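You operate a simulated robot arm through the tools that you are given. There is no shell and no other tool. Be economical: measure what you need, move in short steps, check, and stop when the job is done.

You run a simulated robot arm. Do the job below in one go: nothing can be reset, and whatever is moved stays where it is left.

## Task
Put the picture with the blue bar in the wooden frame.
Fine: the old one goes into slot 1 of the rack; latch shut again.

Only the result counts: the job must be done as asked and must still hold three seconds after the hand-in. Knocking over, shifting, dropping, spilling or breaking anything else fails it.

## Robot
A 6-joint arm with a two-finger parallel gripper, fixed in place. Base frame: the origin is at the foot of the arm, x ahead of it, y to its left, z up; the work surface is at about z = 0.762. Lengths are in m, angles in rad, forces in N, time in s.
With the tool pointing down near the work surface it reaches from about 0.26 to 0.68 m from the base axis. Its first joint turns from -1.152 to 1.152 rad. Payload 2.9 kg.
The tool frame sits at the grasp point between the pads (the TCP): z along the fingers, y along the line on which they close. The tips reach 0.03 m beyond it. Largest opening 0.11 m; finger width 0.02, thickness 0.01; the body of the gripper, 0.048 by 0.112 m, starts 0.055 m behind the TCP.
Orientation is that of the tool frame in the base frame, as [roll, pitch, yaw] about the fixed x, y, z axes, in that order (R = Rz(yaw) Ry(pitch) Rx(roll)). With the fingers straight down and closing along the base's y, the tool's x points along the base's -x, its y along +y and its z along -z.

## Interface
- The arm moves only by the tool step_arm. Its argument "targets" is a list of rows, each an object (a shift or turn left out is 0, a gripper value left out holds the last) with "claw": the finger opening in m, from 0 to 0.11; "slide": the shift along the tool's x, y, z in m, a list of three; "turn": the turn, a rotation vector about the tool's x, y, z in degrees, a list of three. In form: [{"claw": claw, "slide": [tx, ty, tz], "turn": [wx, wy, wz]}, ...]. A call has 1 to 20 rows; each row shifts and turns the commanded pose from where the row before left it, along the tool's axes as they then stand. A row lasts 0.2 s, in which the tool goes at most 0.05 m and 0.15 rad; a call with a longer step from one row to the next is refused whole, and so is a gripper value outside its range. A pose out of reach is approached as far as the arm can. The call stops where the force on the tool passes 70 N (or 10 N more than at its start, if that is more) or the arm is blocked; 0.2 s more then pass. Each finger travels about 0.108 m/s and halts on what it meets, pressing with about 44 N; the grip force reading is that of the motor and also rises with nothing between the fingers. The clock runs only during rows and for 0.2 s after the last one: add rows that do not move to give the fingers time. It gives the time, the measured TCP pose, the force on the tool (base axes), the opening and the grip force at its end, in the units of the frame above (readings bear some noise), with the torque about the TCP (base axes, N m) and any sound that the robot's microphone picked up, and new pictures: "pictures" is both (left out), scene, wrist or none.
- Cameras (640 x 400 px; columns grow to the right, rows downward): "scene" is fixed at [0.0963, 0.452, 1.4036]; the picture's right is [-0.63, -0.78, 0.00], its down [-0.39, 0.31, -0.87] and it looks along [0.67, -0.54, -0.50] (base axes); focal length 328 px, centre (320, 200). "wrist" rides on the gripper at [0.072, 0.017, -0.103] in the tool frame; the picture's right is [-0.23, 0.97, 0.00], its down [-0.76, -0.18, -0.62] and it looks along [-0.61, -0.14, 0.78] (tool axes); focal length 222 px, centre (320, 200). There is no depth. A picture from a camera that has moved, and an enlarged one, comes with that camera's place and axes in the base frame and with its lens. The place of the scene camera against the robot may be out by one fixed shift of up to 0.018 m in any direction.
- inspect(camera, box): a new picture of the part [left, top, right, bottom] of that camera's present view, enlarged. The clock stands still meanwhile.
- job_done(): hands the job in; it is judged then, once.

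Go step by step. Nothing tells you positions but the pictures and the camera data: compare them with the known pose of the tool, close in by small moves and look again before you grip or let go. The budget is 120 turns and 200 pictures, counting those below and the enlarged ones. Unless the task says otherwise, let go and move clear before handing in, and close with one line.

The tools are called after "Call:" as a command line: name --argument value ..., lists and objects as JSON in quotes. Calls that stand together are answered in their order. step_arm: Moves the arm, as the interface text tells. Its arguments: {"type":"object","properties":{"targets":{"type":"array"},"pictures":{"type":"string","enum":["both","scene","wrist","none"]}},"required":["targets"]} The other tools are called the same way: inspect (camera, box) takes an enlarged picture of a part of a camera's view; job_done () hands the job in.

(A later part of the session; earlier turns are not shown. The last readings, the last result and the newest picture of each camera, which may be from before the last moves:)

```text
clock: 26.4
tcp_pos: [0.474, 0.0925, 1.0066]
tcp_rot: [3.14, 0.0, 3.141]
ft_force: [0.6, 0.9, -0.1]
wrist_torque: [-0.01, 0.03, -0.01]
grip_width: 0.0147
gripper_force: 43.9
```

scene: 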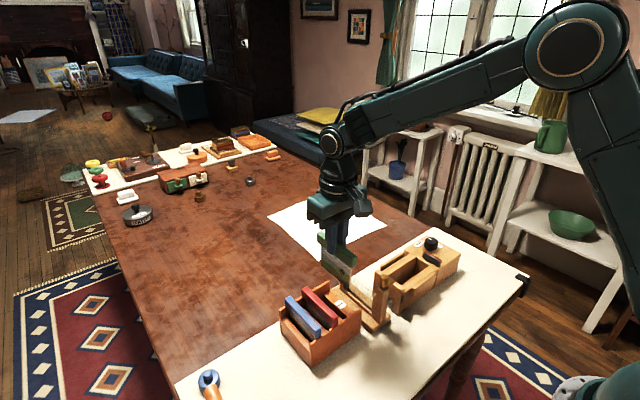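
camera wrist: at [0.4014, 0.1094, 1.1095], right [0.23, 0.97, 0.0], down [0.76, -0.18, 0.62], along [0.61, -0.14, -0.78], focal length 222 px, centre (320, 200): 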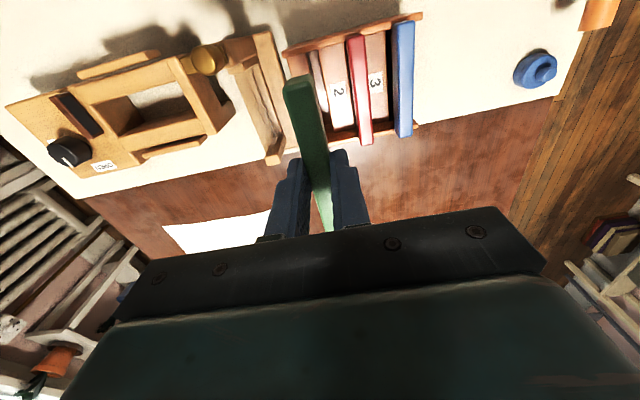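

Averaged TCP is y≈0.0924 against a target of 0.0948. I'll correct that, lower to just above the rack and check.

Call:
step_arm --targets '[{"slide": [0.0015, 0.0024, 0.02]}, {"slide": [0, 0, 0.025]}, {"slide": [0, 0, 0.012]}, {}]' --pictures "none"

Call:
inspect --camera "scene" --box '[275, 235, 395, 365]'

Call:
inspect --camera "wrist" --box '[240, 0, 420, 150]'

```text
clock: 27.4
tcp_pos: [0.4713, 0.0957, 0.95]
tcp_rot: [-3.14, 0.0, -3.141]
ft_force: [0.1, 0.5, -1.1]
wrist_torque: [0.01, 0.01, 0.01]
grip_width: 0.0145
gripper_force: 44.0
```

```text
3.08 times, centred on (335, 300) of scene
camera zoom: at [0.0963, 0.452, 1.4036], right [-0.63, -0.78, 0.0], down [-0.39, 0.31, -0.87], along [0.67, -0.54, -0.5], focal length 1010 px, centre (274, -108)
```

zoom: 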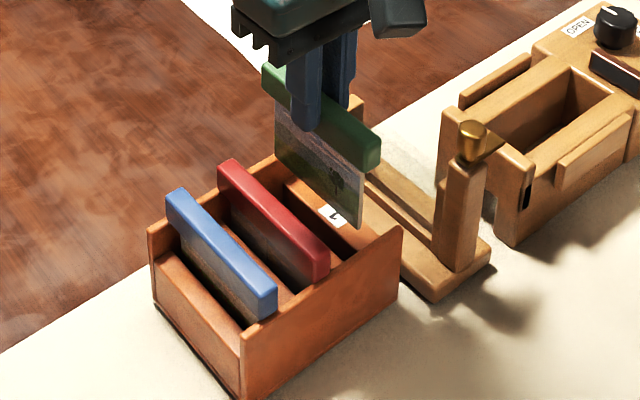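

```text
2.67 times, centred on (330, 75) of wrist
camera zoom: at [0.3988, 0.1135, 1.0531], right [0.23, 0.97, 0.0], down [0.76, -0.18, 0.62], along [0.61, -0.14, -0.78], focal length 592 px, centre (293, 533)
```

zoom: 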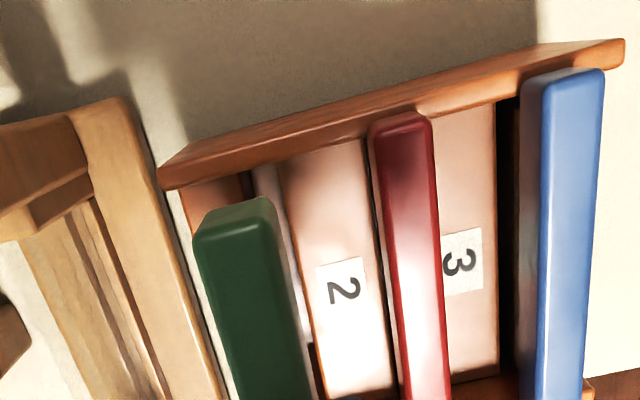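

Call:
step_arm --targets '[{"slide": [0, -0.0005, 0.015]}, {"slide": [0, 0, 0.015]}, {"slide": [0, 0, 0.01]}, {"slide": [0, 0, 0.005]}, {"slide": [0, 0, 0.005]}]' --pictures "none"

Call:
inspect --camera "scene" --box '[275, 235, 395, 365]'

```text
clock: 28.6
tcp_pos: [0.4702, 0.0979, 0.9008]
tcp_rot: [-3.141, -0.001, -3.14]
ft_force: [0.3, 0.3, -0.7]
wrist_torque: [0.0, 0.02, 0.01]
grip_width: 0.0147
gripper_force: 43.9
```

```text
3.08 times, centred on (335, 300) of scene
camera zoom: at [0.0963, 0.452, 1.4036], right [-0.63, -0.78, 0.0], down [-0.39, 0.31, -0.87], along [0.67, -0.54, -0.5], focal length 1010 px, centre (274, -108)
```

zoom: 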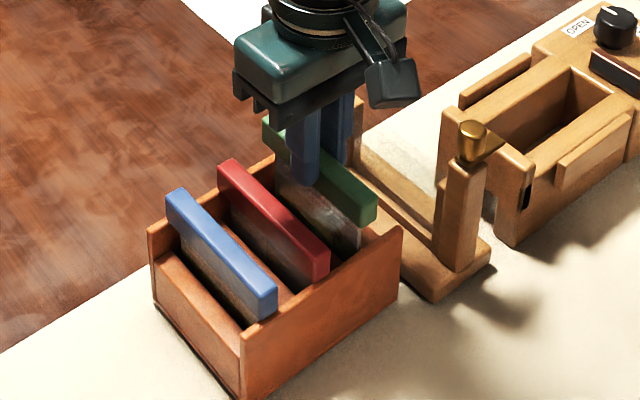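

Call:
step_arm --targets '[{}]' --pictures "none"

Call:
step_arm --targets '[{}]' --pictures "none"

Call:
inspect --camera "wrist" --box '[240, 0, 400, 130]'

Call:
inspect --camera "scene" --box '[325, 265, 375, 325]'

```text
clock: 29.0
tcp_pos: [0.47, 0.0951, 0.8994]
tcp_rot: [3.141, 0.001, -3.141]
ft_force: [0.0, 0.3, -0.7]
wrist_torque: [-0.02, 0.02, -0.01]
grip_width: 0.0147
gripper_force: 44.2
```

```text
clock: 29.4
tcp_pos: [0.4704, 0.097, 0.8993]
tcp_rot: [-3.141, -0.001, -3.141]
ft_force: [-0.8, -0.4, -0.9]
wrist_torque: [0.01, 0.0, 0.03]
grip_width: 0.015
gripper_force: 44.1
```

```text
3.08 times, centred on (320, 65) of wrist
camera zoom: at [0.3981, 0.1139, 1.0035], right [0.23, 0.97, 0.0], down [0.76, -0.18, 0.62], along [0.61, -0.14, -0.78], focal length 684 px, centre (320, 615)
```

zoom: 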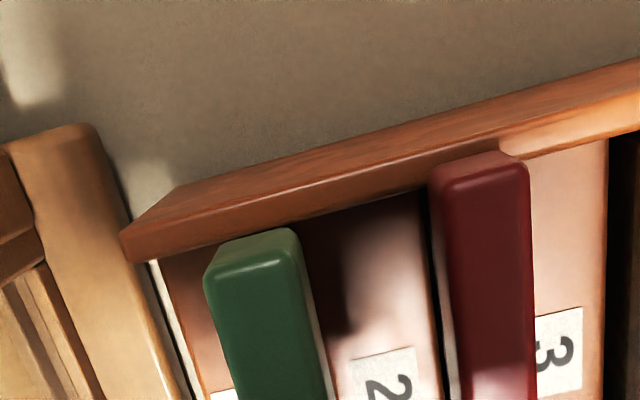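

```text
6.67 times, centred on (350, 295) of scene
camera zoom: at [0.0963, 0.452, 1.4036], right [-0.63, -0.78, 0.0], down [-0.39, 0.31, -0.87], along [0.67, -0.54, -0.5], focal length 2188 px, centre (120, -433)
```

zoom: 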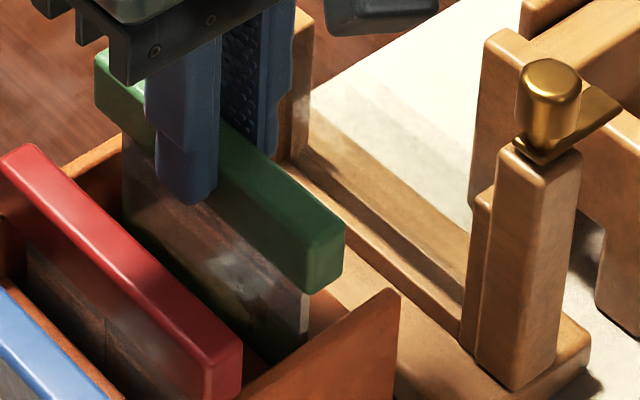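

The red bar to held bar spacing in this view is about 41 mm, but the slot pitch is about 45 mm. I'll rise 4 mm, shift −y by 3.8 mm and +x by 2.5 mm, and look again.

Call:
step_arm --targets '[{"slide": [0, 0, -0.004]}, {"slide": [-0.0025, -0.0038, 0]}, {}]' --pictures "none"

Call:
inspect --camera "wrist" --box '[240, 0, 400, 130]'

Call:
inspect --camera "scene" --box '[325, 265, 375, 325]'

```text
clock: 30.2
tcp_pos: [0.4731, 0.0936, 0.9045]
tcp_rot: [3.142, 0.0, -3.14]
ft_force: [-0.5, 0.4, -0.7]
wrist_torque: [0.0, 0.03, 0.02]
grip_width: 0.0147
gripper_force: 43.8
```

```text
3.08 times, centred on (320, 65) of wrist
camera zoom: at [0.4009, 0.1103, 1.0076], right [0.23, 0.97, 0.0], down [0.76, -0.18, 0.62], along [0.61, -0.14, -0.78], focal length 684 px, centre (320, 615)
```

zoom: 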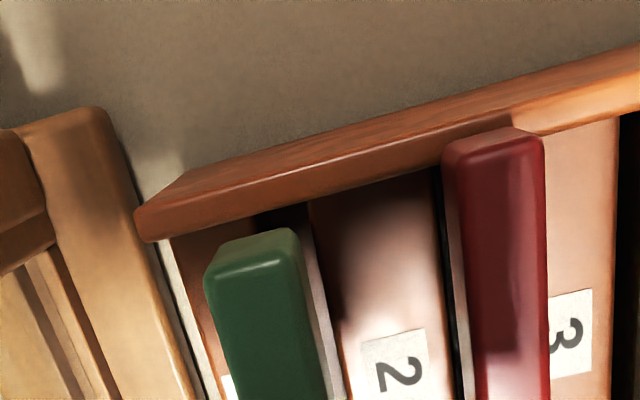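

```text
6.67 times, centred on (350, 295) of scene
camera zoom: at [0.0963, 0.452, 1.4036], right [-0.63, -0.78, 0.0], down [-0.39, 0.31, -0.87], along [0.67, -0.54, -0.5], focal length 2188 px, centre (120, -433)
```

zoom: 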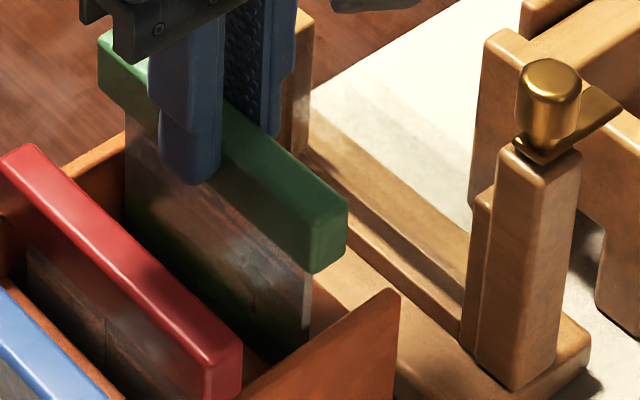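

Now the gap centre and held bar agree within about 1 mm, and the spacing to red is 44.4 mm. I'll lower it into slot 1.

Call:
step_arm --targets '[{"slide": [0, -0.0005, 0.006]}, {"slide": [0, 0, 0.006]}, {"slide": [0, 0, 0.006]}]' --pictures "none"

Call:
inspect --camera "scene" --box '[315, 265, 375, 325]'

```text
clock: 31.0
tcp_pos: [0.4728, 0.0918, 0.8867]
tcp_rot: [3.141, 0.001, -3.141]
ft_force: [-0.1, 0.0, -0.3]
wrist_torque: [-0.06, -0.01, -0.02]
grip_width: 0.015
gripper_force: 43.9
```

```text
6.67 times, centred on (345, 295) of scene
camera zoom: at [0.0963, 0.452, 1.4036], right [-0.63, -0.78, 0.0], down [-0.39, 0.31, -0.87], along [0.67, -0.54, -0.5], focal length 2188 px, centre (153, -433)
```

zoom: 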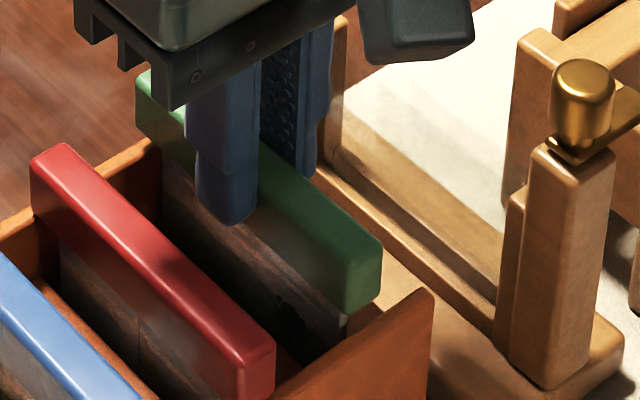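

It's entering without force, so I'll continue to the rest height.

Call:
step_arm --targets '[{"slide": [0, 0, 0.006]}, {"slide": [0, 0, 0.006]}, {"slide": [0, 0, 0.005]}, {}]' --pictures "none"

Call:
step_arm --targets '[{"slide": [0, 0, 0.002]}, {"slide": [0, 0, 0.001]}, {}]' --pictures "none"

Call:
inspect --camera "scene" --box '[285, 265, 375, 365]'

Call:
inspect --camera "wrist" --box '[240, 0, 400, 130]'

```text
clock: 32.0
tcp_pos: [0.4733, 0.0927, 0.871]
tcp_rot: [3.141, 0.007, 3.14]
ft_force: [0.6, -6.8, 32.4]
wrist_torque: [-0.19, -0.03, 0.03]
grip_width: 0.0148
gripper_force: 43.7
```

```text
clock: 32.8
tcp_pos: [0.4752, 0.0925, 0.8674]
tcp_rot: [3.141, 0.005, 3.141]
ft_force: [4.7, -7.5, 35.1]
wrist_torque: [-0.2, -0.23, 0.0]
grip_width: 0.0147
gripper_force: 44.3
```

```text
4.00 times, centred on (330, 315) of scene
camera zoom: at [0.0959, 0.4517, 1.4037], right [-0.63, -0.78, 0.0], down [-0.39, 0.31, -0.87], along [0.67, -0.54, -0.5], focal length 1313 px, centre (280, -260)
```

zoom: 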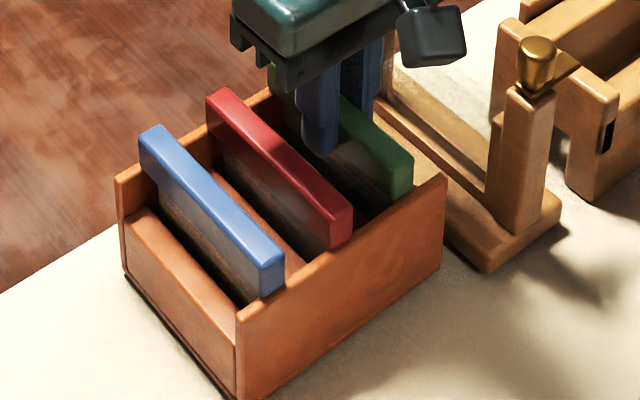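

```text
3.08 times, centred on (320, 65) of wrist
camera zoom: at [0.4012, 0.1097, 0.9715], right [0.23, 0.97, 0.0], down [0.76, -0.18, 0.63], along [0.61, -0.14, -0.78], focal length 684 px, centre (320, 615)
```

zoom: 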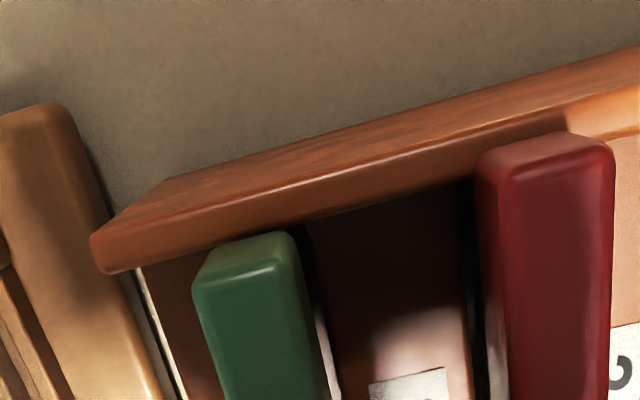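

It has bottomed out at the same level as the others, within error. I'll release with a narrow opening and rise.

Call:
step_arm --targets '[{"slide": [0, 0, -0.0015]}, {"claw": 0.034}, {}, {}, {"slide": [0, 0, -0.01]}, {"slide": [0, 0, -0.03]}, {"slide": [0, 0, -0.04]}, {"slide": [0, 0, -0.04]}, {}]' --pictures "both"

Call:
inspect --camera "scene" --box '[275, 245, 395, 365]'

Call:
inspect --camera "wrist" --box '[240, 0, 420, 160]'

```text
clock: 34.8
tcp_pos: [0.4704, 0.0923, 0.989]
tcp_rot: [-3.14, 0.001, -3.142]
ft_force: [0.3, -0.2, -0.2]
wrist_torque: [0.01, 0.01, 0.01]
grip_width: 0.0338
gripper_force: 0.0
camera wrist: at [0.3983, 0.1085, 1.0923], right [0.23, 0.97, 0.0], down [0.76, -0.18, 0.62], along [0.61, -0.14, -0.78], focal length 222 px, centre (320, 200)
```

scene: 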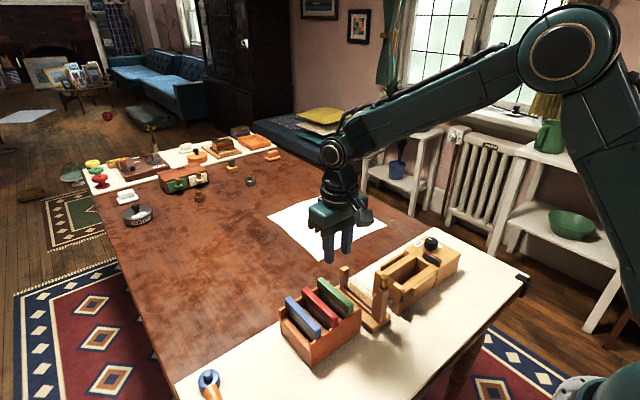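
wrist: 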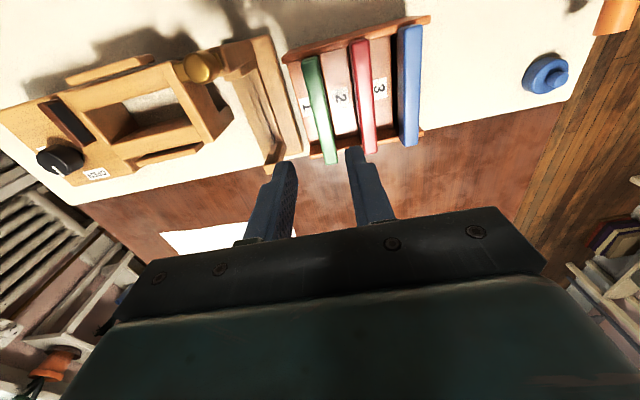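

```text
3.33 times, centred on (335, 305) of scene
camera zoom: at [0.0963, 0.452, 1.4036], right [-0.63, -0.78, 0.0], down [-0.39, 0.31, -0.87], along [0.67, -0.54, -0.5], focal length 1094 px, centre (270, -150)
```

zoom: 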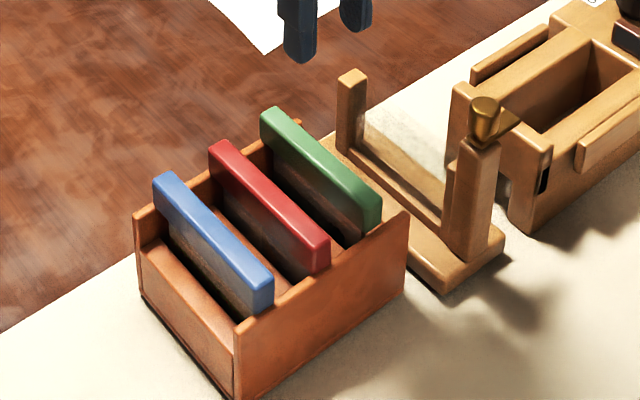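

```text
2.50 times, centred on (330, 80) of wrist
camera zoom: at [0.3983, 0.1085, 1.0923], right [0.23, 0.97, 0.0], down [0.76, -0.18, 0.62], along [0.61, -0.14, -0.78], focal length 555 px, centre (295, 500)
```

zoom: 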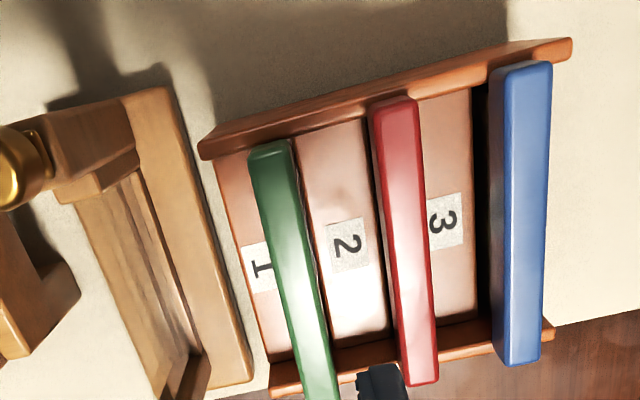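

Green sits in slot 1, level with the others. Next I'll hover above the blue bar at y≈0.181.

Call:
step_arm --targets '[{"slide": [0, 0.045, 0]}, {"slide": [0, 0.0435, 0]}, {"slide": [0, 0, 0.02], "claw": 0.04}, {"slide": [0, 0, 0.02]}, {"slide": [0, 0, 0.01]}, {}]' --pictures "wrist"

Call:
inspect --camera "wrist" --box '[210, 20, 410, 195]'

Call:
step_arm --targets '[{}]' --pictures "none"

```text
clock: 36.2
tcp_pos: [0.4743, 0.1812, 0.9374]
tcp_rot: [-3.141, 0.0, -3.141]
ft_force: [-0.3, 0.3, -0.4]
wrist_torque: [0.0, 0.0, 0.01]
grip_width: 0.0402
gripper_force: 0.1
camera wrist: at [0.4002, 0.1982, 1.0405], right [0.23, 0.97, 0.0], down [0.76, -0.18, 0.62], along [0.61, -0.14, -0.78], focal length 222 px, centre (320, 200)
```

wrist: 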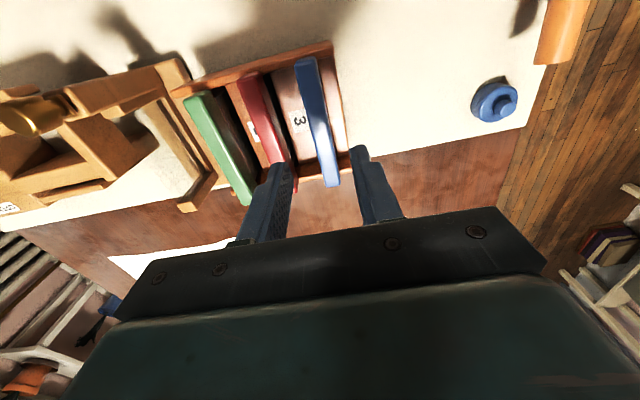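

```text
2.29 times, centred on (310, 108) of wrist
camera zoom: at [0.4002, 0.1982, 1.0405], right [0.23, 0.97, 0.0], down [0.76, -0.18, 0.62], along [0.61, -0.14, -0.78], focal length 508 px, centre (343, 411)
```

zoom: 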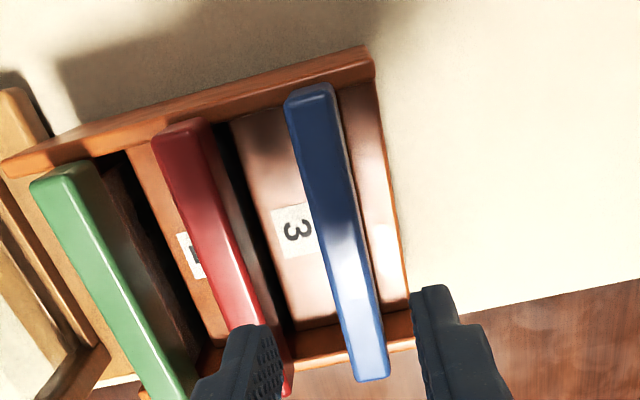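

```text
clock: 36.6
tcp_pos: [0.473, 0.181, 0.9371]
tcp_rot: [3.141, 0.0, 3.141]
ft_force: [-0.3, -0.2, 0.2]
wrist_torque: [-0.04, 0.01, -0.02]
grip_width: 0.0396
gripper_force: 0.0
```

The blue bar is centred between the fingers (y≈0.1805). I'll descend and grip it.

Call:
step_arm --targets '[{"slide": [0.001, 0, 0.025]}, {"slide": [0, 0, 0.025]}, {"slide": [0, 0, 0.012]}, {"slide": [0, 0, 0.009]}, {}]' --pictures "none"

Call:
inspect --camera "scene" --box '[275, 245, 395, 365]'

Call:
inspect --camera "wrist" --box '[210, 20, 410, 195]'

```text
clock: 37.8
tcp_pos: [0.472, 0.1832, 0.8658]
tcp_rot: [3.142, 0.0, -3.14]
ft_force: [0.2, -0.1, 0.2]
wrist_torque: [0.0, -0.02, 0.02]
grip_width: 0.0401
gripper_force: 0.1
```

```text
3.33 times, centred on (335, 305) of scene
camera zoom: at [0.0963, 0.452, 1.4036], right [-0.63, -0.78, 0.0], down [-0.39, 0.31, -0.87], along [0.67, -0.54, -0.5], focal length 1094 px, centre (270, -150)
```

zoom: 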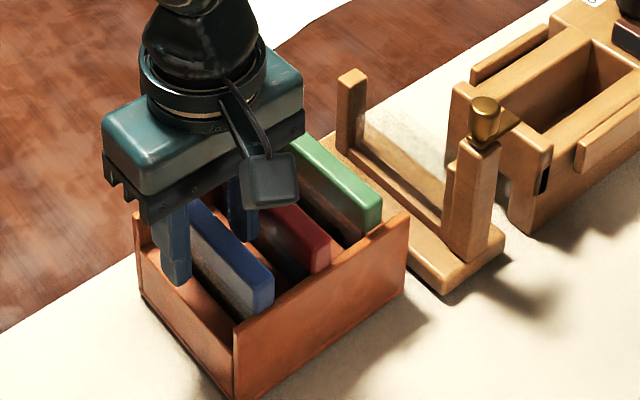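

```text
2.29 times, centred on (310, 108) of wrist
camera zoom: at [0.3996, 0.1995, 0.9694], right [0.23, 0.97, 0.0], down [0.76, -0.18, 0.62], along [0.61, -0.14, -0.78], focal length 508 px, centre (343, 411)
```

zoom: 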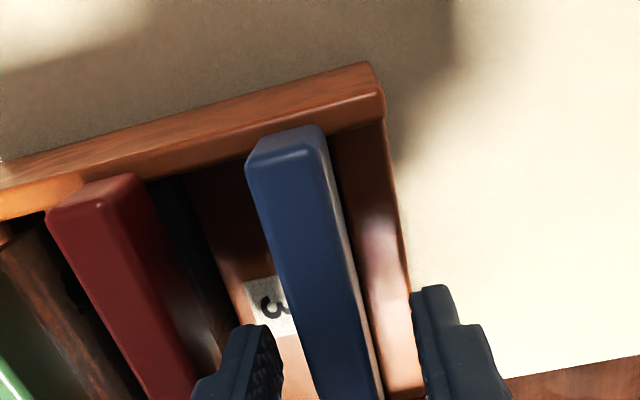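

Call:
step_arm --targets '[{"claw": 0.004}, {}, {}, {}]' --pictures "none"

Call:
step_arm --targets '[{"slide": [0, 0, -0.008]}, {"slide": [0, 0, -0.012]}, {"slide": [0, 0, -0.015]}]' --pictures "none"

Call:
inspect --camera "scene" --box '[275, 245, 395, 365]'

```text
clock: 38.8
tcp_pos: [0.4715, 0.1822, 0.8671]
tcp_rot: [-3.141, 0.0, 3.142]
ft_force: [0.0, 0.2, -0.1]
wrist_torque: [-0.02, 0.01, -0.02]
grip_width: 0.0152
gripper_force: 44.3
```

```text
clock: 39.6
tcp_pos: [0.4709, 0.1823, 0.9031]
tcp_rot: [-3.141, 0.001, -3.141]
ft_force: [-0.2, -0.1, -0.2]
wrist_torque: [-0.02, -0.03, 0.02]
grip_width: 0.0152
gripper_force: 44.0
```

```text
3.33 times, centred on (335, 305) of scene
camera zoom: at [0.0963, 0.452, 1.4036], right [-0.63, -0.78, 0.0], down [-0.39, 0.31, -0.87], along [0.67, -0.54, -0.5], focal length 1094 px, centre (270, -150)
```

zoom: 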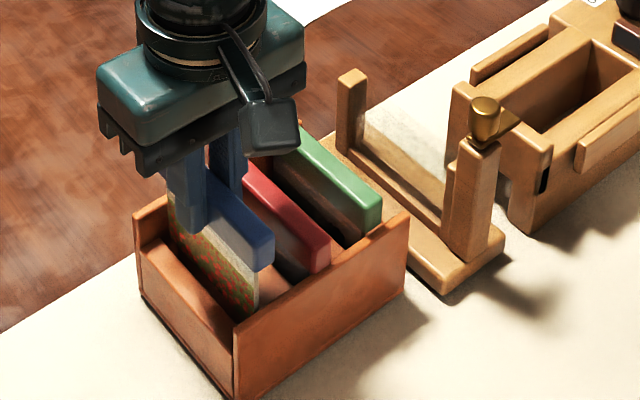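

The blue picture (poppies) lifts cleanly. I'll raise it, record the in-hand reference, and carry it above the frame.

Call:
step_arm --targets '[{"slide": [0, 0, -0.03]}, {"slide": [0, 0, -0.04]}, {"slide": [0, 0, -0.04]}, {"slide": [0, 0, -0.03]}, {"slide": [0.001, -0.0415, 0]}, {"slide": [0.001, -0.0412, 0]}, {"slide": [0.001, -0.0412, 0]}, {"slide": [0.001, -0.0412, 0]}, {}, {}]' --pictures "both"

Call:
inspect --camera "wrist" --box '[260, 60, 370, 240]'

Call:
inspect --camera "wrist" --box '[210, 20, 350, 160]'

Call:
step_arm --targets '[{}]' --pictures "none"

```text
clock: 41.8
tcp_pos: [0.4682, 0.0166, 1.0386]
tcp_rot: [3.141, -0.001, -3.141]
ft_force: [-0.7, -0.4, 0.0]
wrist_torque: [0.02, 0.02, 0.01]
grip_width: 0.0151
gripper_force: 43.6
camera wrist: at [0.3951, 0.0342, 1.1416], right [0.23, 0.97, 0.0], down [0.76, -0.18, 0.62], along [0.61, -0.14, -0.78], focal length 222 px, centre (320, 200)
```

scene: 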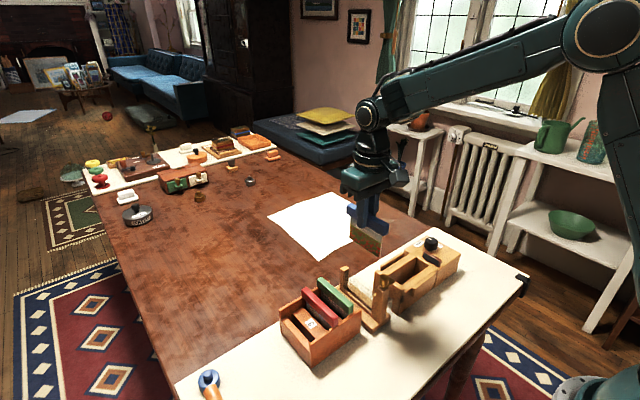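
wrist: 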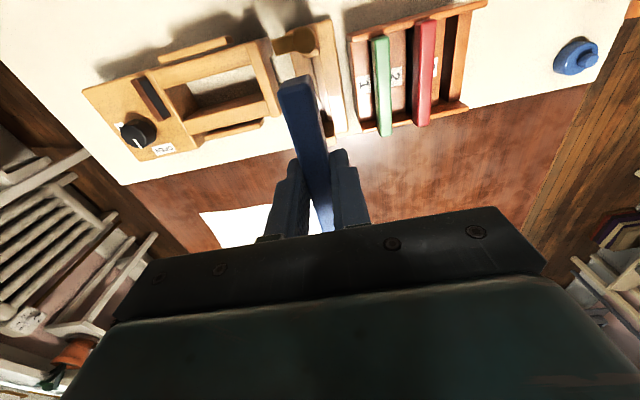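

```text
2.22 times, centred on (315, 150) of wrist
camera zoom: at [0.3951, 0.0342, 1.1416], right [0.23, 0.97, 0.0], down [0.76, -0.18, 0.62], along [0.61, -0.14, -0.78], focal length 494 px, centre (331, 311)
```

zoom: 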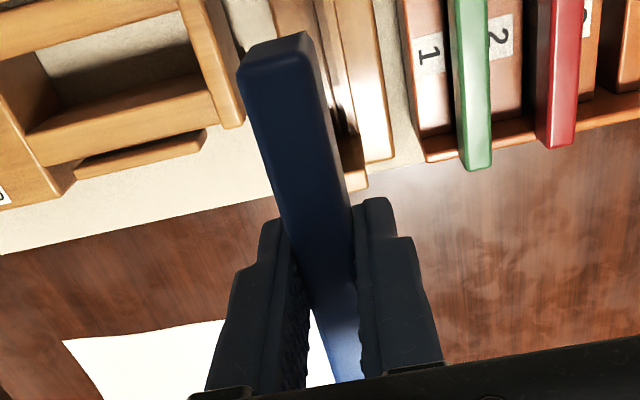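

```text
2.86 times, centred on (280, 90) of wrist
camera zoom: at [0.3951, 0.0342, 1.1416], right [0.23, 0.97, 0.0], down [0.76, -0.18, 0.62], along [0.61, -0.14, -0.78], focal length 635 px, centre (434, 514)
```

zoom: 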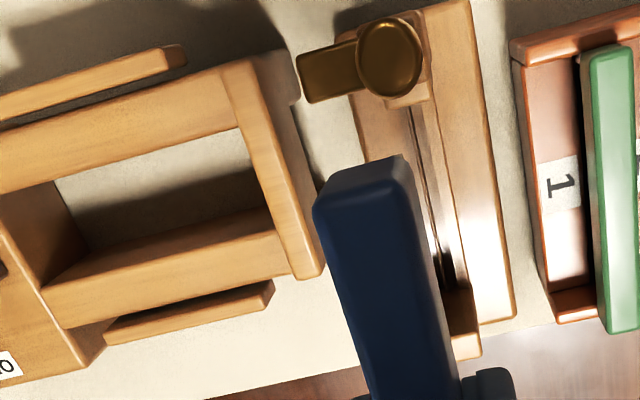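

```text
clock: 42.2
tcp_pos: [0.4677, 0.0171, 1.0382]
tcp_rot: [3.141, 0.001, -3.14]
ft_force: [-0.1, 0.1, 0.0]
wrist_torque: [0.04, 0.06, 0.0]
grip_width: 0.015
gripper_force: 44.2
```

Blue is held like green was. I'll lower it to just above the posts and check alignment.

Call:
step_arm --targets '[{"slide": [0, 0, 0.025]}, {"slide": [0, 0, 0.025]}, {"slide": [0, 0, 0.003]}, {}]' --pictures "none"

Call:
inspect --camera "scene" --box '[330, 225, 410, 335]'

Call:
inspect --camera "wrist" --box '[240, 0, 400, 130]'

Call:
step_arm --targets '[{}]' --pictures "none"

```text
clock: 43.2
tcp_pos: [0.4673, 0.0155, 0.9872]
tcp_rot: [-3.141, -0.002, 3.141]
ft_force: [0.9, -0.3, -0.7]
wrist_torque: [-0.04, -0.02, 0.0]
grip_width: 0.0146
gripper_force: 43.9
```

```text
3.64 times, centred on (370, 280) of scene
camera zoom: at [0.0963, 0.452, 1.4036], right [-0.63, -0.78, 0.0], down [-0.39, 0.31, -0.87], along [0.67, -0.54, -0.5], focal length 1193 px, centre (138, -91)
```

zoom: 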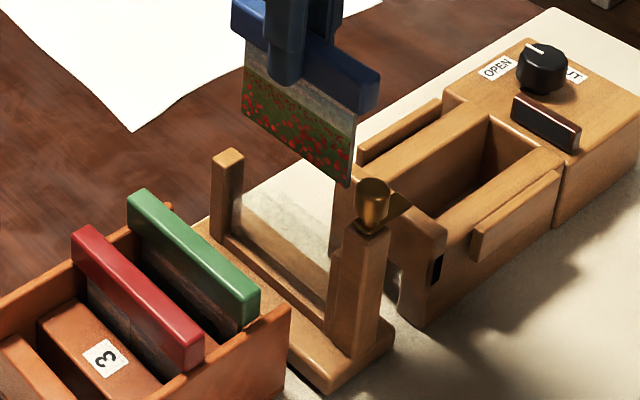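

```text
3.08 times, centred on (320, 65) of wrist
camera zoom: at [0.3955, 0.0337, 1.0897], right [0.23, 0.97, 0.0], down [0.76, -0.18, 0.62], along [0.61, -0.14, -0.78], focal length 684 px, centre (320, 615)
```

zoom: 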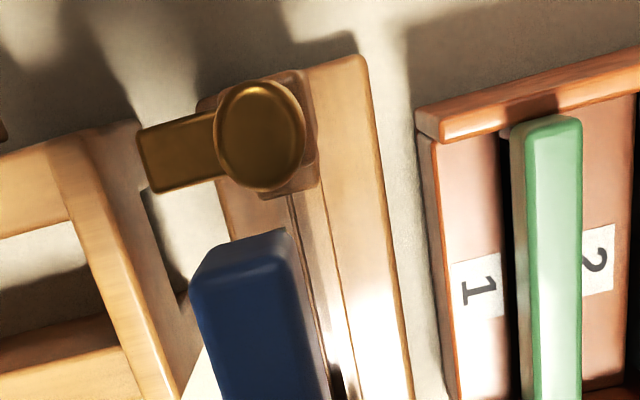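

```text
clock: 43.6
tcp_pos: [0.4674, 0.0172, 0.9858]
tcp_rot: [-3.141, 0.0, 3.14]
ft_force: [-0.1, 0.0, -0.4]
wrist_torque: [-0.04, 0.0, 0.01]
grip_width: 0.0151
gripper_force: 43.9
```

Alignment looks right. I'll shift +x by 0.8 mm for margin to the latch post and lower in small steps into the grooves, watching the force.

Call:
step_arm --targets '[{"slide": [-0.0008, 0, 0.008]}, {"slide": [0, 0, 0.006]}, {"slide": [0, 0, 0.006]}, {"slide": [0, 0, 0.006]}, {}]' --pictures "none"

Call:
inspect --camera "scene" --box '[345, 240, 405, 310]'

Call:
inspect --camera "wrist" --box '[240, 0, 400, 130]'

```text
clock: 44.8
tcp_pos: [0.4678, 0.0173, 0.9624]
tcp_rot: [-3.141, 0.002, 3.141]
ft_force: [-0.8, 0.4, -0.5]
wrist_torque: [0.05, 0.0, 0.01]
grip_width: 0.015
gripper_force: 43.9
```

```text
5.71 times, centred on (375, 275) of scene
camera zoom: at [0.0963, 0.452, 1.4036], right [-0.63, -0.78, 0.0], down [-0.39, 0.31, -0.87], along [0.67, -0.54, -0.5], focal length 1875 px, centre (6, -229)
```

zoom: 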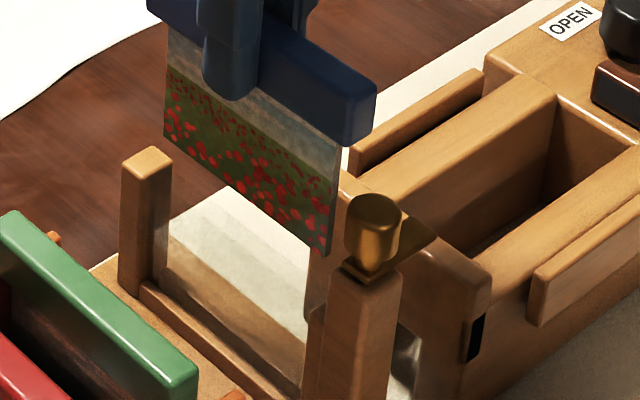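

```text
3.08 times, centred on (320, 65) of wrist
camera zoom: at [0.3964, 0.0341, 1.0656], right [0.23, 0.97, 0.0], down [0.76, -0.18, 0.62], along [0.61, -0.14, -0.78], focal length 684 px, centre (320, 615)
```

zoom: 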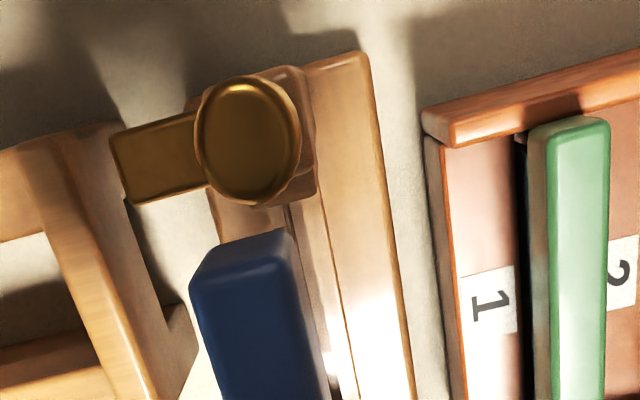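

Call:
step_arm --targets '[{"slide": [0, 0, 0.006]}, {"slide": [0, 0, 0.006]}, {"slide": [0, 0, 0.006]}, {}]' --pictures "none"

Call:
inspect --camera "scene" --box '[345, 250, 405, 320]'

Call:
inspect --camera "wrist" --box '[240, 0, 400, 130]'

```text
clock: 45.8
tcp_pos: [0.4677, 0.0162, 0.945]
tcp_rot: [3.141, 0.001, 3.141]
ft_force: [-0.4, 0.2, -0.8]
wrist_torque: [0.02, 0.0, -0.07]
grip_width: 0.0151
gripper_force: 43.7
```

```text
5.71 times, centred on (375, 285) of scene
camera zoom: at [0.0963, 0.452, 1.4036], right [-0.63, -0.78, 0.0], down [-0.39, 0.31, -0.87], along [0.67, -0.54, -0.5], focal length 1875 px, centre (6, -286)
```

zoom: 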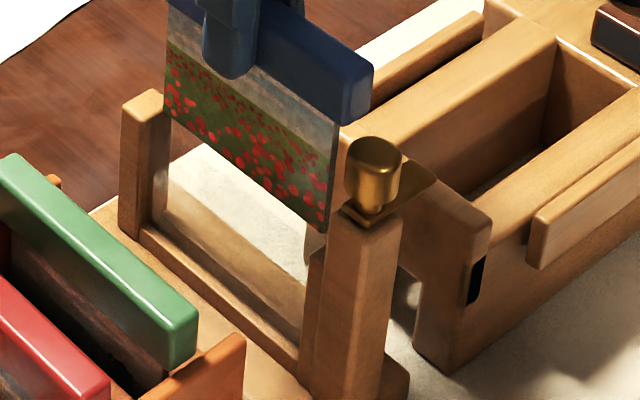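

```text
3.08 times, centred on (320, 65) of wrist
camera zoom: at [0.3962, 0.0333, 1.048], right [0.23, 0.97, 0.0], down [0.76, -0.18, 0.62], along [0.61, -0.14, -0.78], focal length 684 px, centre (320, 615)
```

zoom: 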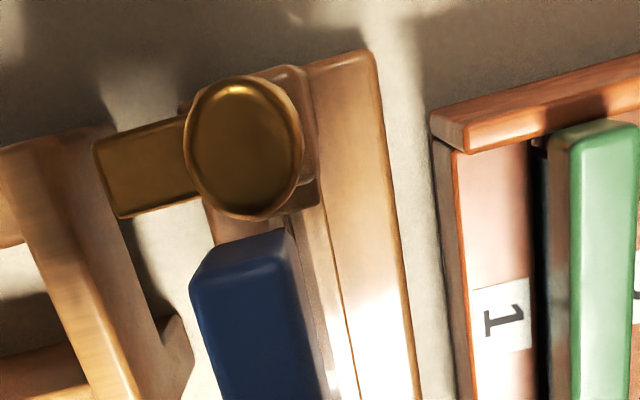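

Call:
step_arm --targets '[{"slide": [0, 0, 0.005]}, {"slide": [0, 0, 0.005]}, {"slide": [0, 0, 0.005]}, {}]' --pictures "none"

Call:
inspect --camera "scene" --box '[345, 250, 405, 320]'

Call:
inspect --camera "wrist" --box '[240, 0, 400, 130]'

```text
clock: 46.8
tcp_pos: [0.4689, 0.0165, 0.9298]
tcp_rot: [3.141, 0.0, 3.141]
ft_force: [-0.7, 1.2, 0.2]
wrist_torque: [0.15, 0.0, -0.04]
grip_width: 0.015
gripper_force: 43.8
```

```text
5.71 times, centred on (375, 285) of scene
camera zoom: at [0.0963, 0.452, 1.4036], right [-0.63, -0.78, 0.0], down [-0.39, 0.31, -0.87], along [0.67, -0.54, -0.5], focal length 1875 px, centre (6, -286)
```

zoom: 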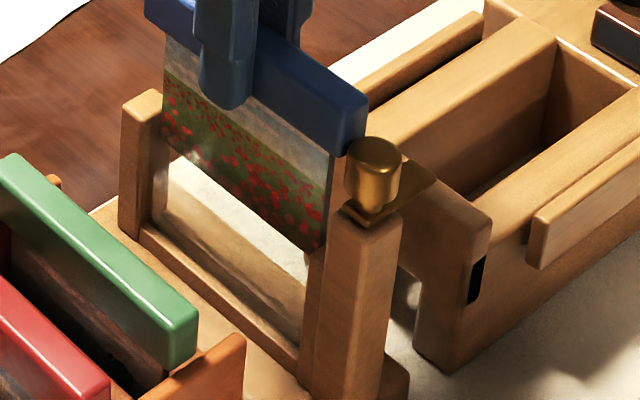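

```text
3.08 times, centred on (320, 65) of wrist
camera zoom: at [0.3966, 0.0335, 1.0326], right [0.23, 0.97, 0.0], down [0.76, -0.18, 0.62], along [0.61, -0.14, -0.78], focal length 684 px, centre (320, 615)
```

zoom: 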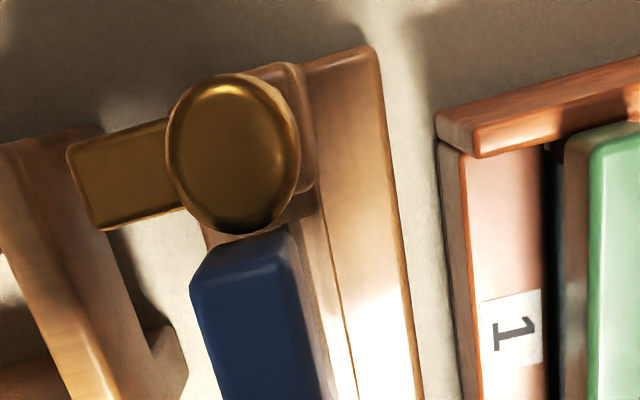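

Call:
step_arm --targets '[{"slide": [0, 0, 0.005]}, {"slide": [0, 0, 0.005]}, {"slide": [0, 0, 0.004]}, {}]' --pictures "none"

Call:
inspect --camera "scene" --box '[360, 250, 400, 300]'

Call:
inspect --camera "wrist" --box '[240, 0, 360, 110]'

```text
clock: 47.8
tcp_pos: [0.4687, 0.0168, 0.9151]
tcp_rot: [-3.141, 0.0, 3.141]
ft_force: [1.2, -0.1, -1.2]
wrist_torque: [0.01, 0.0, 0.0]
grip_width: 0.0151
gripper_force: 44.0
```

```text
8.00 times, centred on (380, 275) of scene
camera zoom: at [0.0963, 0.452, 1.4036], right [-0.63, -0.78, 0.0], down [-0.39, 0.31, -0.87], along [0.67, -0.54, -0.5], focal length 2625 px, centre (-160, -400)
```

zoom: 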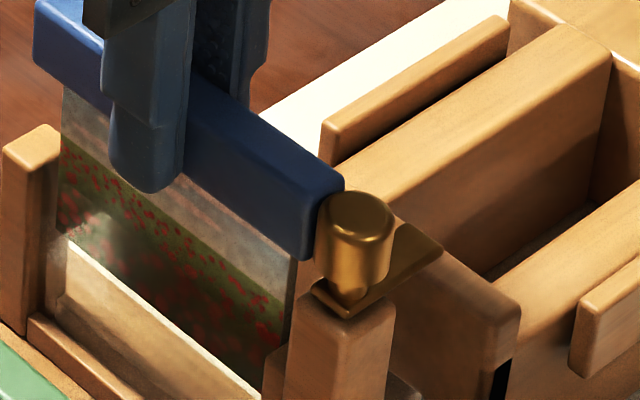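

```text
3.64 times, centred on (300, 55) of wrist
camera zoom: at [0.3959, 0.0338, 1.019], right [0.23, 0.97, 0.0], down [0.76, -0.18, 0.62], along [0.61, -0.14, -0.78], focal length 808 px, centre (393, 727)
```

zoom: 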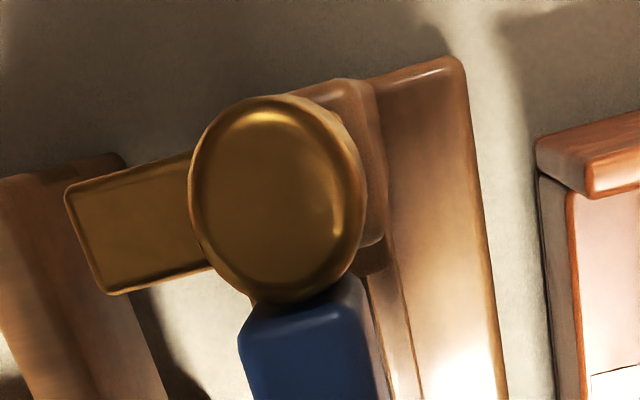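

No contact force, and the bar is passing the knob. I'll continue down.

Call:
step_arm --targets '[{"slide": [0, 0, 0.004]}, {"slide": [0, 0, 0.004]}, {"slide": [0, 0, 0.004]}, {}]' --pictures "none"

Call:
step_arm --targets '[{"slide": [0, 0, 0.003]}, {"slide": [0, 0, 0.003]}, {}]' --pictures "none"

Call:
inspect --camera "scene" --box '[345, 250, 405, 320]'

```text
clock: 48.8
tcp_pos: [0.4685, 0.0164, 0.9036]
tcp_rot: [-3.141, 0.001, -3.142]
ft_force: [-0.5, 3.6, 1.3]
wrist_torque: [0.17, 0.05, -0.13]
grip_width: 0.0148
gripper_force: 44.3
```

```text
clock: 49.6
tcp_pos: [0.468, 0.0159, 0.8976]
tcp_rot: [3.141, 0.0, -3.14]
ft_force: [-0.9, 3.4, 0.6]
wrist_torque: [0.18, 0.05, -0.14]
grip_width: 0.0149
gripper_force: 44.2
```

```text
5.71 times, centred on (375, 285) of scene
camera zoom: at [0.0963, 0.4521, 1.4035], right [-0.63, -0.78, 0.0], down [-0.39, 0.31, -0.87], along [0.67, -0.54, -0.5], focal length 1875 px, centre (6, -286)
```

zoom: 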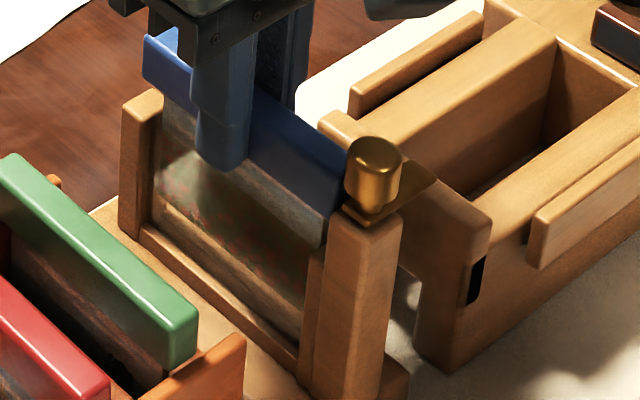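

Call:
step_arm --targets '[{"slide": [0, 0, 0.003]}, {"slide": [0, 0, 0.002]}, {}]' --pictures "none"

Call:
step_arm --targets '[{"slide": [0, 0, 0.002]}, {}]' --pictures "none"

Call:
inspect --camera "scene" --box '[345, 250, 405, 320]'

```text
clock: 50.4
tcp_pos: [0.4676, 0.0158, 0.8928]
tcp_rot: [3.141, -0.001, 3.141]
ft_force: [1.4, 4.7, 1.2]
wrist_torque: [0.21, -0.06, -0.11]
grip_width: 0.015
gripper_force: 43.9
```

```text
clock: 51.0
tcp_pos: [0.4666, 0.0159, 0.8901]
tcp_rot: [3.141, 0.001, 3.14]
ft_force: [0.3, 4.9, 0.7]
wrist_torque: [0.14, -0.01, -0.1]
grip_width: 0.0153
gripper_force: 43.7
```

```text
5.71 times, centred on (375, 285) of scene
camera zoom: at [0.0963, 0.4521, 1.4035], right [-0.63, -0.78, 0.0], down [-0.39, 0.31, -0.87], along [0.67, -0.54, -0.5], focal length 1875 px, centre (6, -286)
```

zoom: 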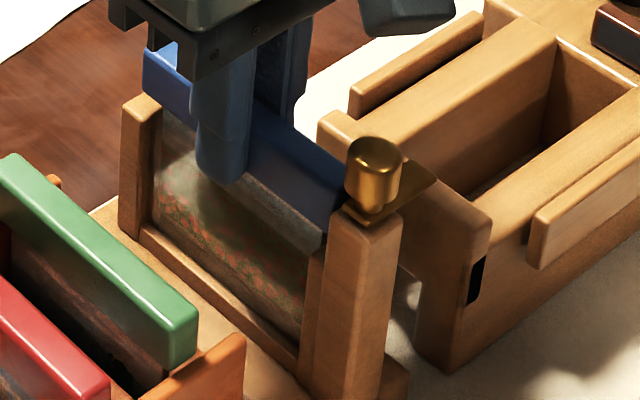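

Call:
step_arm --targets '[{"slide": [0, 0.0005, 0.002]}, {}]' --pictures "none"

Call:
step_arm --targets '[{"slide": [0, 0.0003, 0.0015]}, {}]' --pictures "none"

Call:
inspect --camera "scene" --box '[345, 250, 405, 320]'

```text
clock: 51.6
tcp_pos: [0.4679, 0.0182, 0.8885]
tcp_rot: [-3.141, 0.002, 3.14]
ft_force: [-0.2, 0.3, 0.1]
wrist_torque: [-0.01, 0.01, 0.0]
grip_width: 0.0152
gripper_force: 44.1
```

```text
clock: 52.2
tcp_pos: [0.4672, 0.0168, 0.887]
tcp_rot: [-3.14, 0.001, -3.142]
ft_force: [-0.6, -0.1, 0.4]
wrist_torque: [0.01, 0.02, 0.0]
grip_width: 0.0151
gripper_force: 44.2
```

```text
5.71 times, centred on (375, 285) of scene
camera zoom: at [0.0963, 0.452, 1.4036], right [-0.63, -0.78, 0.0], down [-0.39, 0.31, -0.87], along [0.67, -0.54, -0.5], focal length 1875 px, centre (6, -286)
```

zoom: 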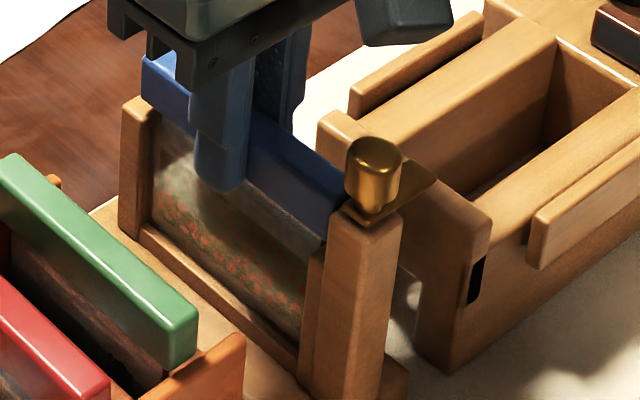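

Call:
step_arm --targets '[{"slide": [0, 0, 0.0015]}, {}]' --pictures "none"

Call:
step_arm --targets '[{"slide": [0, 0, 0.0015]}, {}]' --pictures "none"

Call:
step_arm --targets '[{"slide": [0, 0, 0.0015]}, {}]' --pictures "none"

Call:
inspect --camera "scene" --box '[345, 250, 405, 320]'

```text
clock: 52.8
tcp_pos: [0.4687, 0.0157, 0.8846]
tcp_rot: [-3.14, -0.001, 3.141]
ft_force: [-0.6, 0.5, 0.2]
wrist_torque: [0.01, -0.02, 0.0]
grip_width: 0.0149
gripper_force: 44.2
```

```text
clock: 53.4
tcp_pos: [0.468, 0.0171, 0.8854]
tcp_rot: [3.141, -0.001, -3.142]
ft_force: [1.0, -0.2, 2.8]
wrist_torque: [0.03, 0.07, -0.03]
grip_width: 0.015
gripper_force: 44.1
```

```text
clock: 54.0
tcp_pos: [0.4685, 0.0172, 0.8854]
tcp_rot: [-3.141, 0.001, 3.14]
ft_force: [-5.2, -2.5, 26.8]
wrist_torque: [-0.02, 0.84, 0.02]
grip_width: 0.0148
gripper_force: 44.2
```

```text
5.71 times, centred on (375, 285) of scene
camera zoom: at [0.0958, 0.4519, 1.4036], right [-0.63, -0.78, 0.0], down [-0.39, 0.31, -0.87], along [0.67, -0.54, -0.5], focal length 1875 px, centre (6, -286)
```

zoom: 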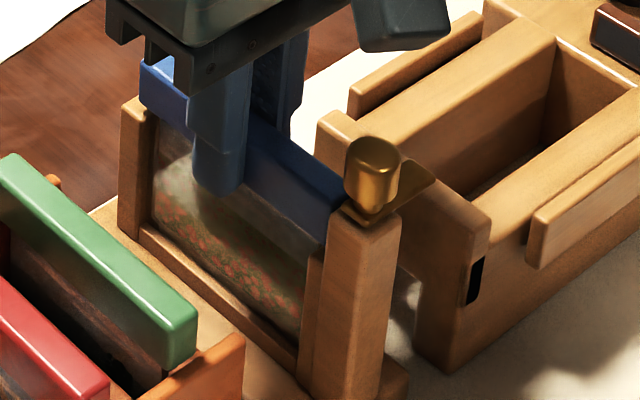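

It is seated: the vertical force rose at the bottom. I'll release, rise, and compare with how green sat.

Call:
step_arm --targets '[{"slide": [0, 0, -0.0015]}, {"claw": 0.034}, {}, {}, {"slide": [0, 0, -0.01]}, {"slide": [0, 0, -0.03]}, {"slide": [0, 0, -0.03]}, {"slide": [0, 0, -0.035]}, {}]' --pictures "both"

Call:
inspect --camera "scene" --box '[340, 255, 400, 335]'

Call:
inspect --camera "wrist" --box '[240, 10, 400, 160]'

```text
clock: 56.0
tcp_pos: [0.4669, 0.0183, 0.99]
tcp_rot: [-3.141, -0.001, 3.14]
ft_force: [-0.5, -0.2, 0.2]
wrist_torque: [0.01, 0.0, -0.01]
grip_width: 0.034
gripper_force: 0.1
camera wrist: at [0.3959, 0.0354, 1.0932], right [0.23, 0.97, 0.0], down [0.76, -0.18, 0.62], along [0.61, -0.14, -0.78], focal length 222 px, centre (320, 200)
```

scene: 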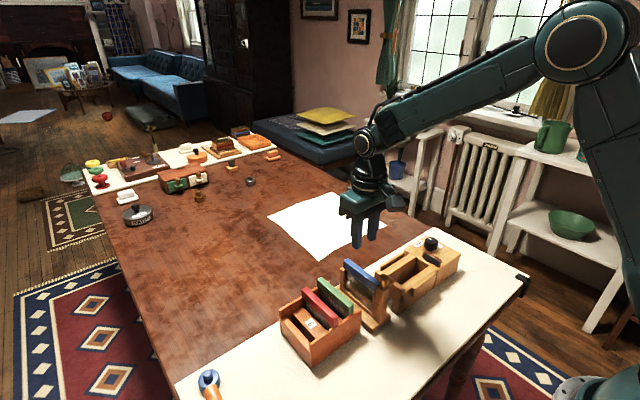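
wrist: 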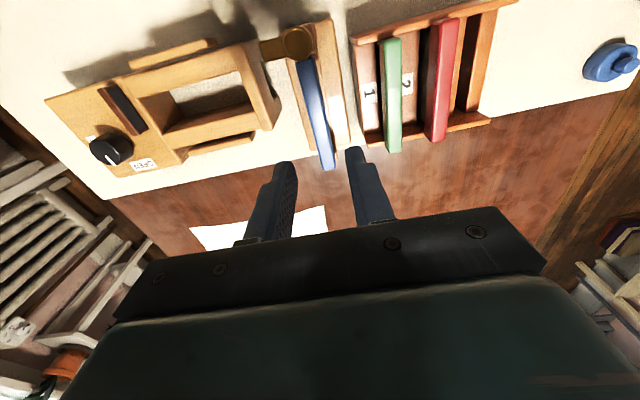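

```text
5.00 times, centred on (370, 295) of scene
camera zoom: at [0.0963, 0.452, 1.4036], right [-0.63, -0.78, 0.0], down [-0.39, 0.31, -0.87], along [0.67, -0.54, -0.5], focal length 1641 px, centre (70, -275)
```

zoom: 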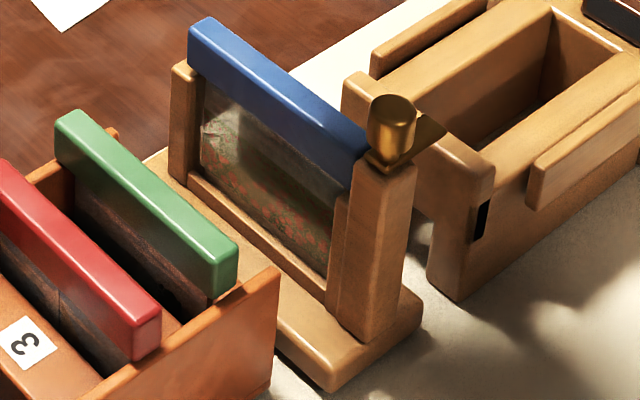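

```text
2.67 times, centred on (320, 85) of wrist
camera zoom: at [0.3959, 0.0354, 1.0932], right [0.23, 0.97, 0.0], down [0.76, -0.18, 0.62], along [0.61, -0.14, -0.78], focal length 592 px, centre (320, 507)
```

zoom: 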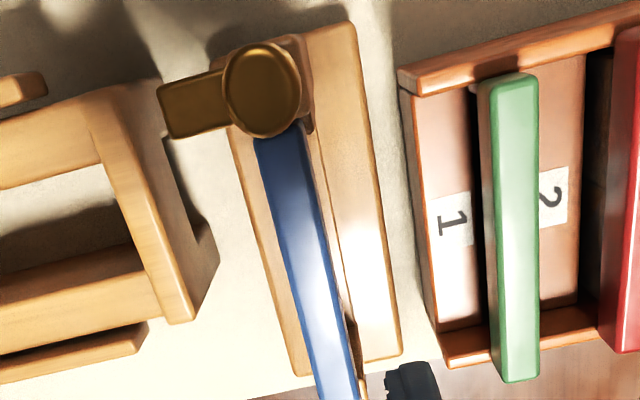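

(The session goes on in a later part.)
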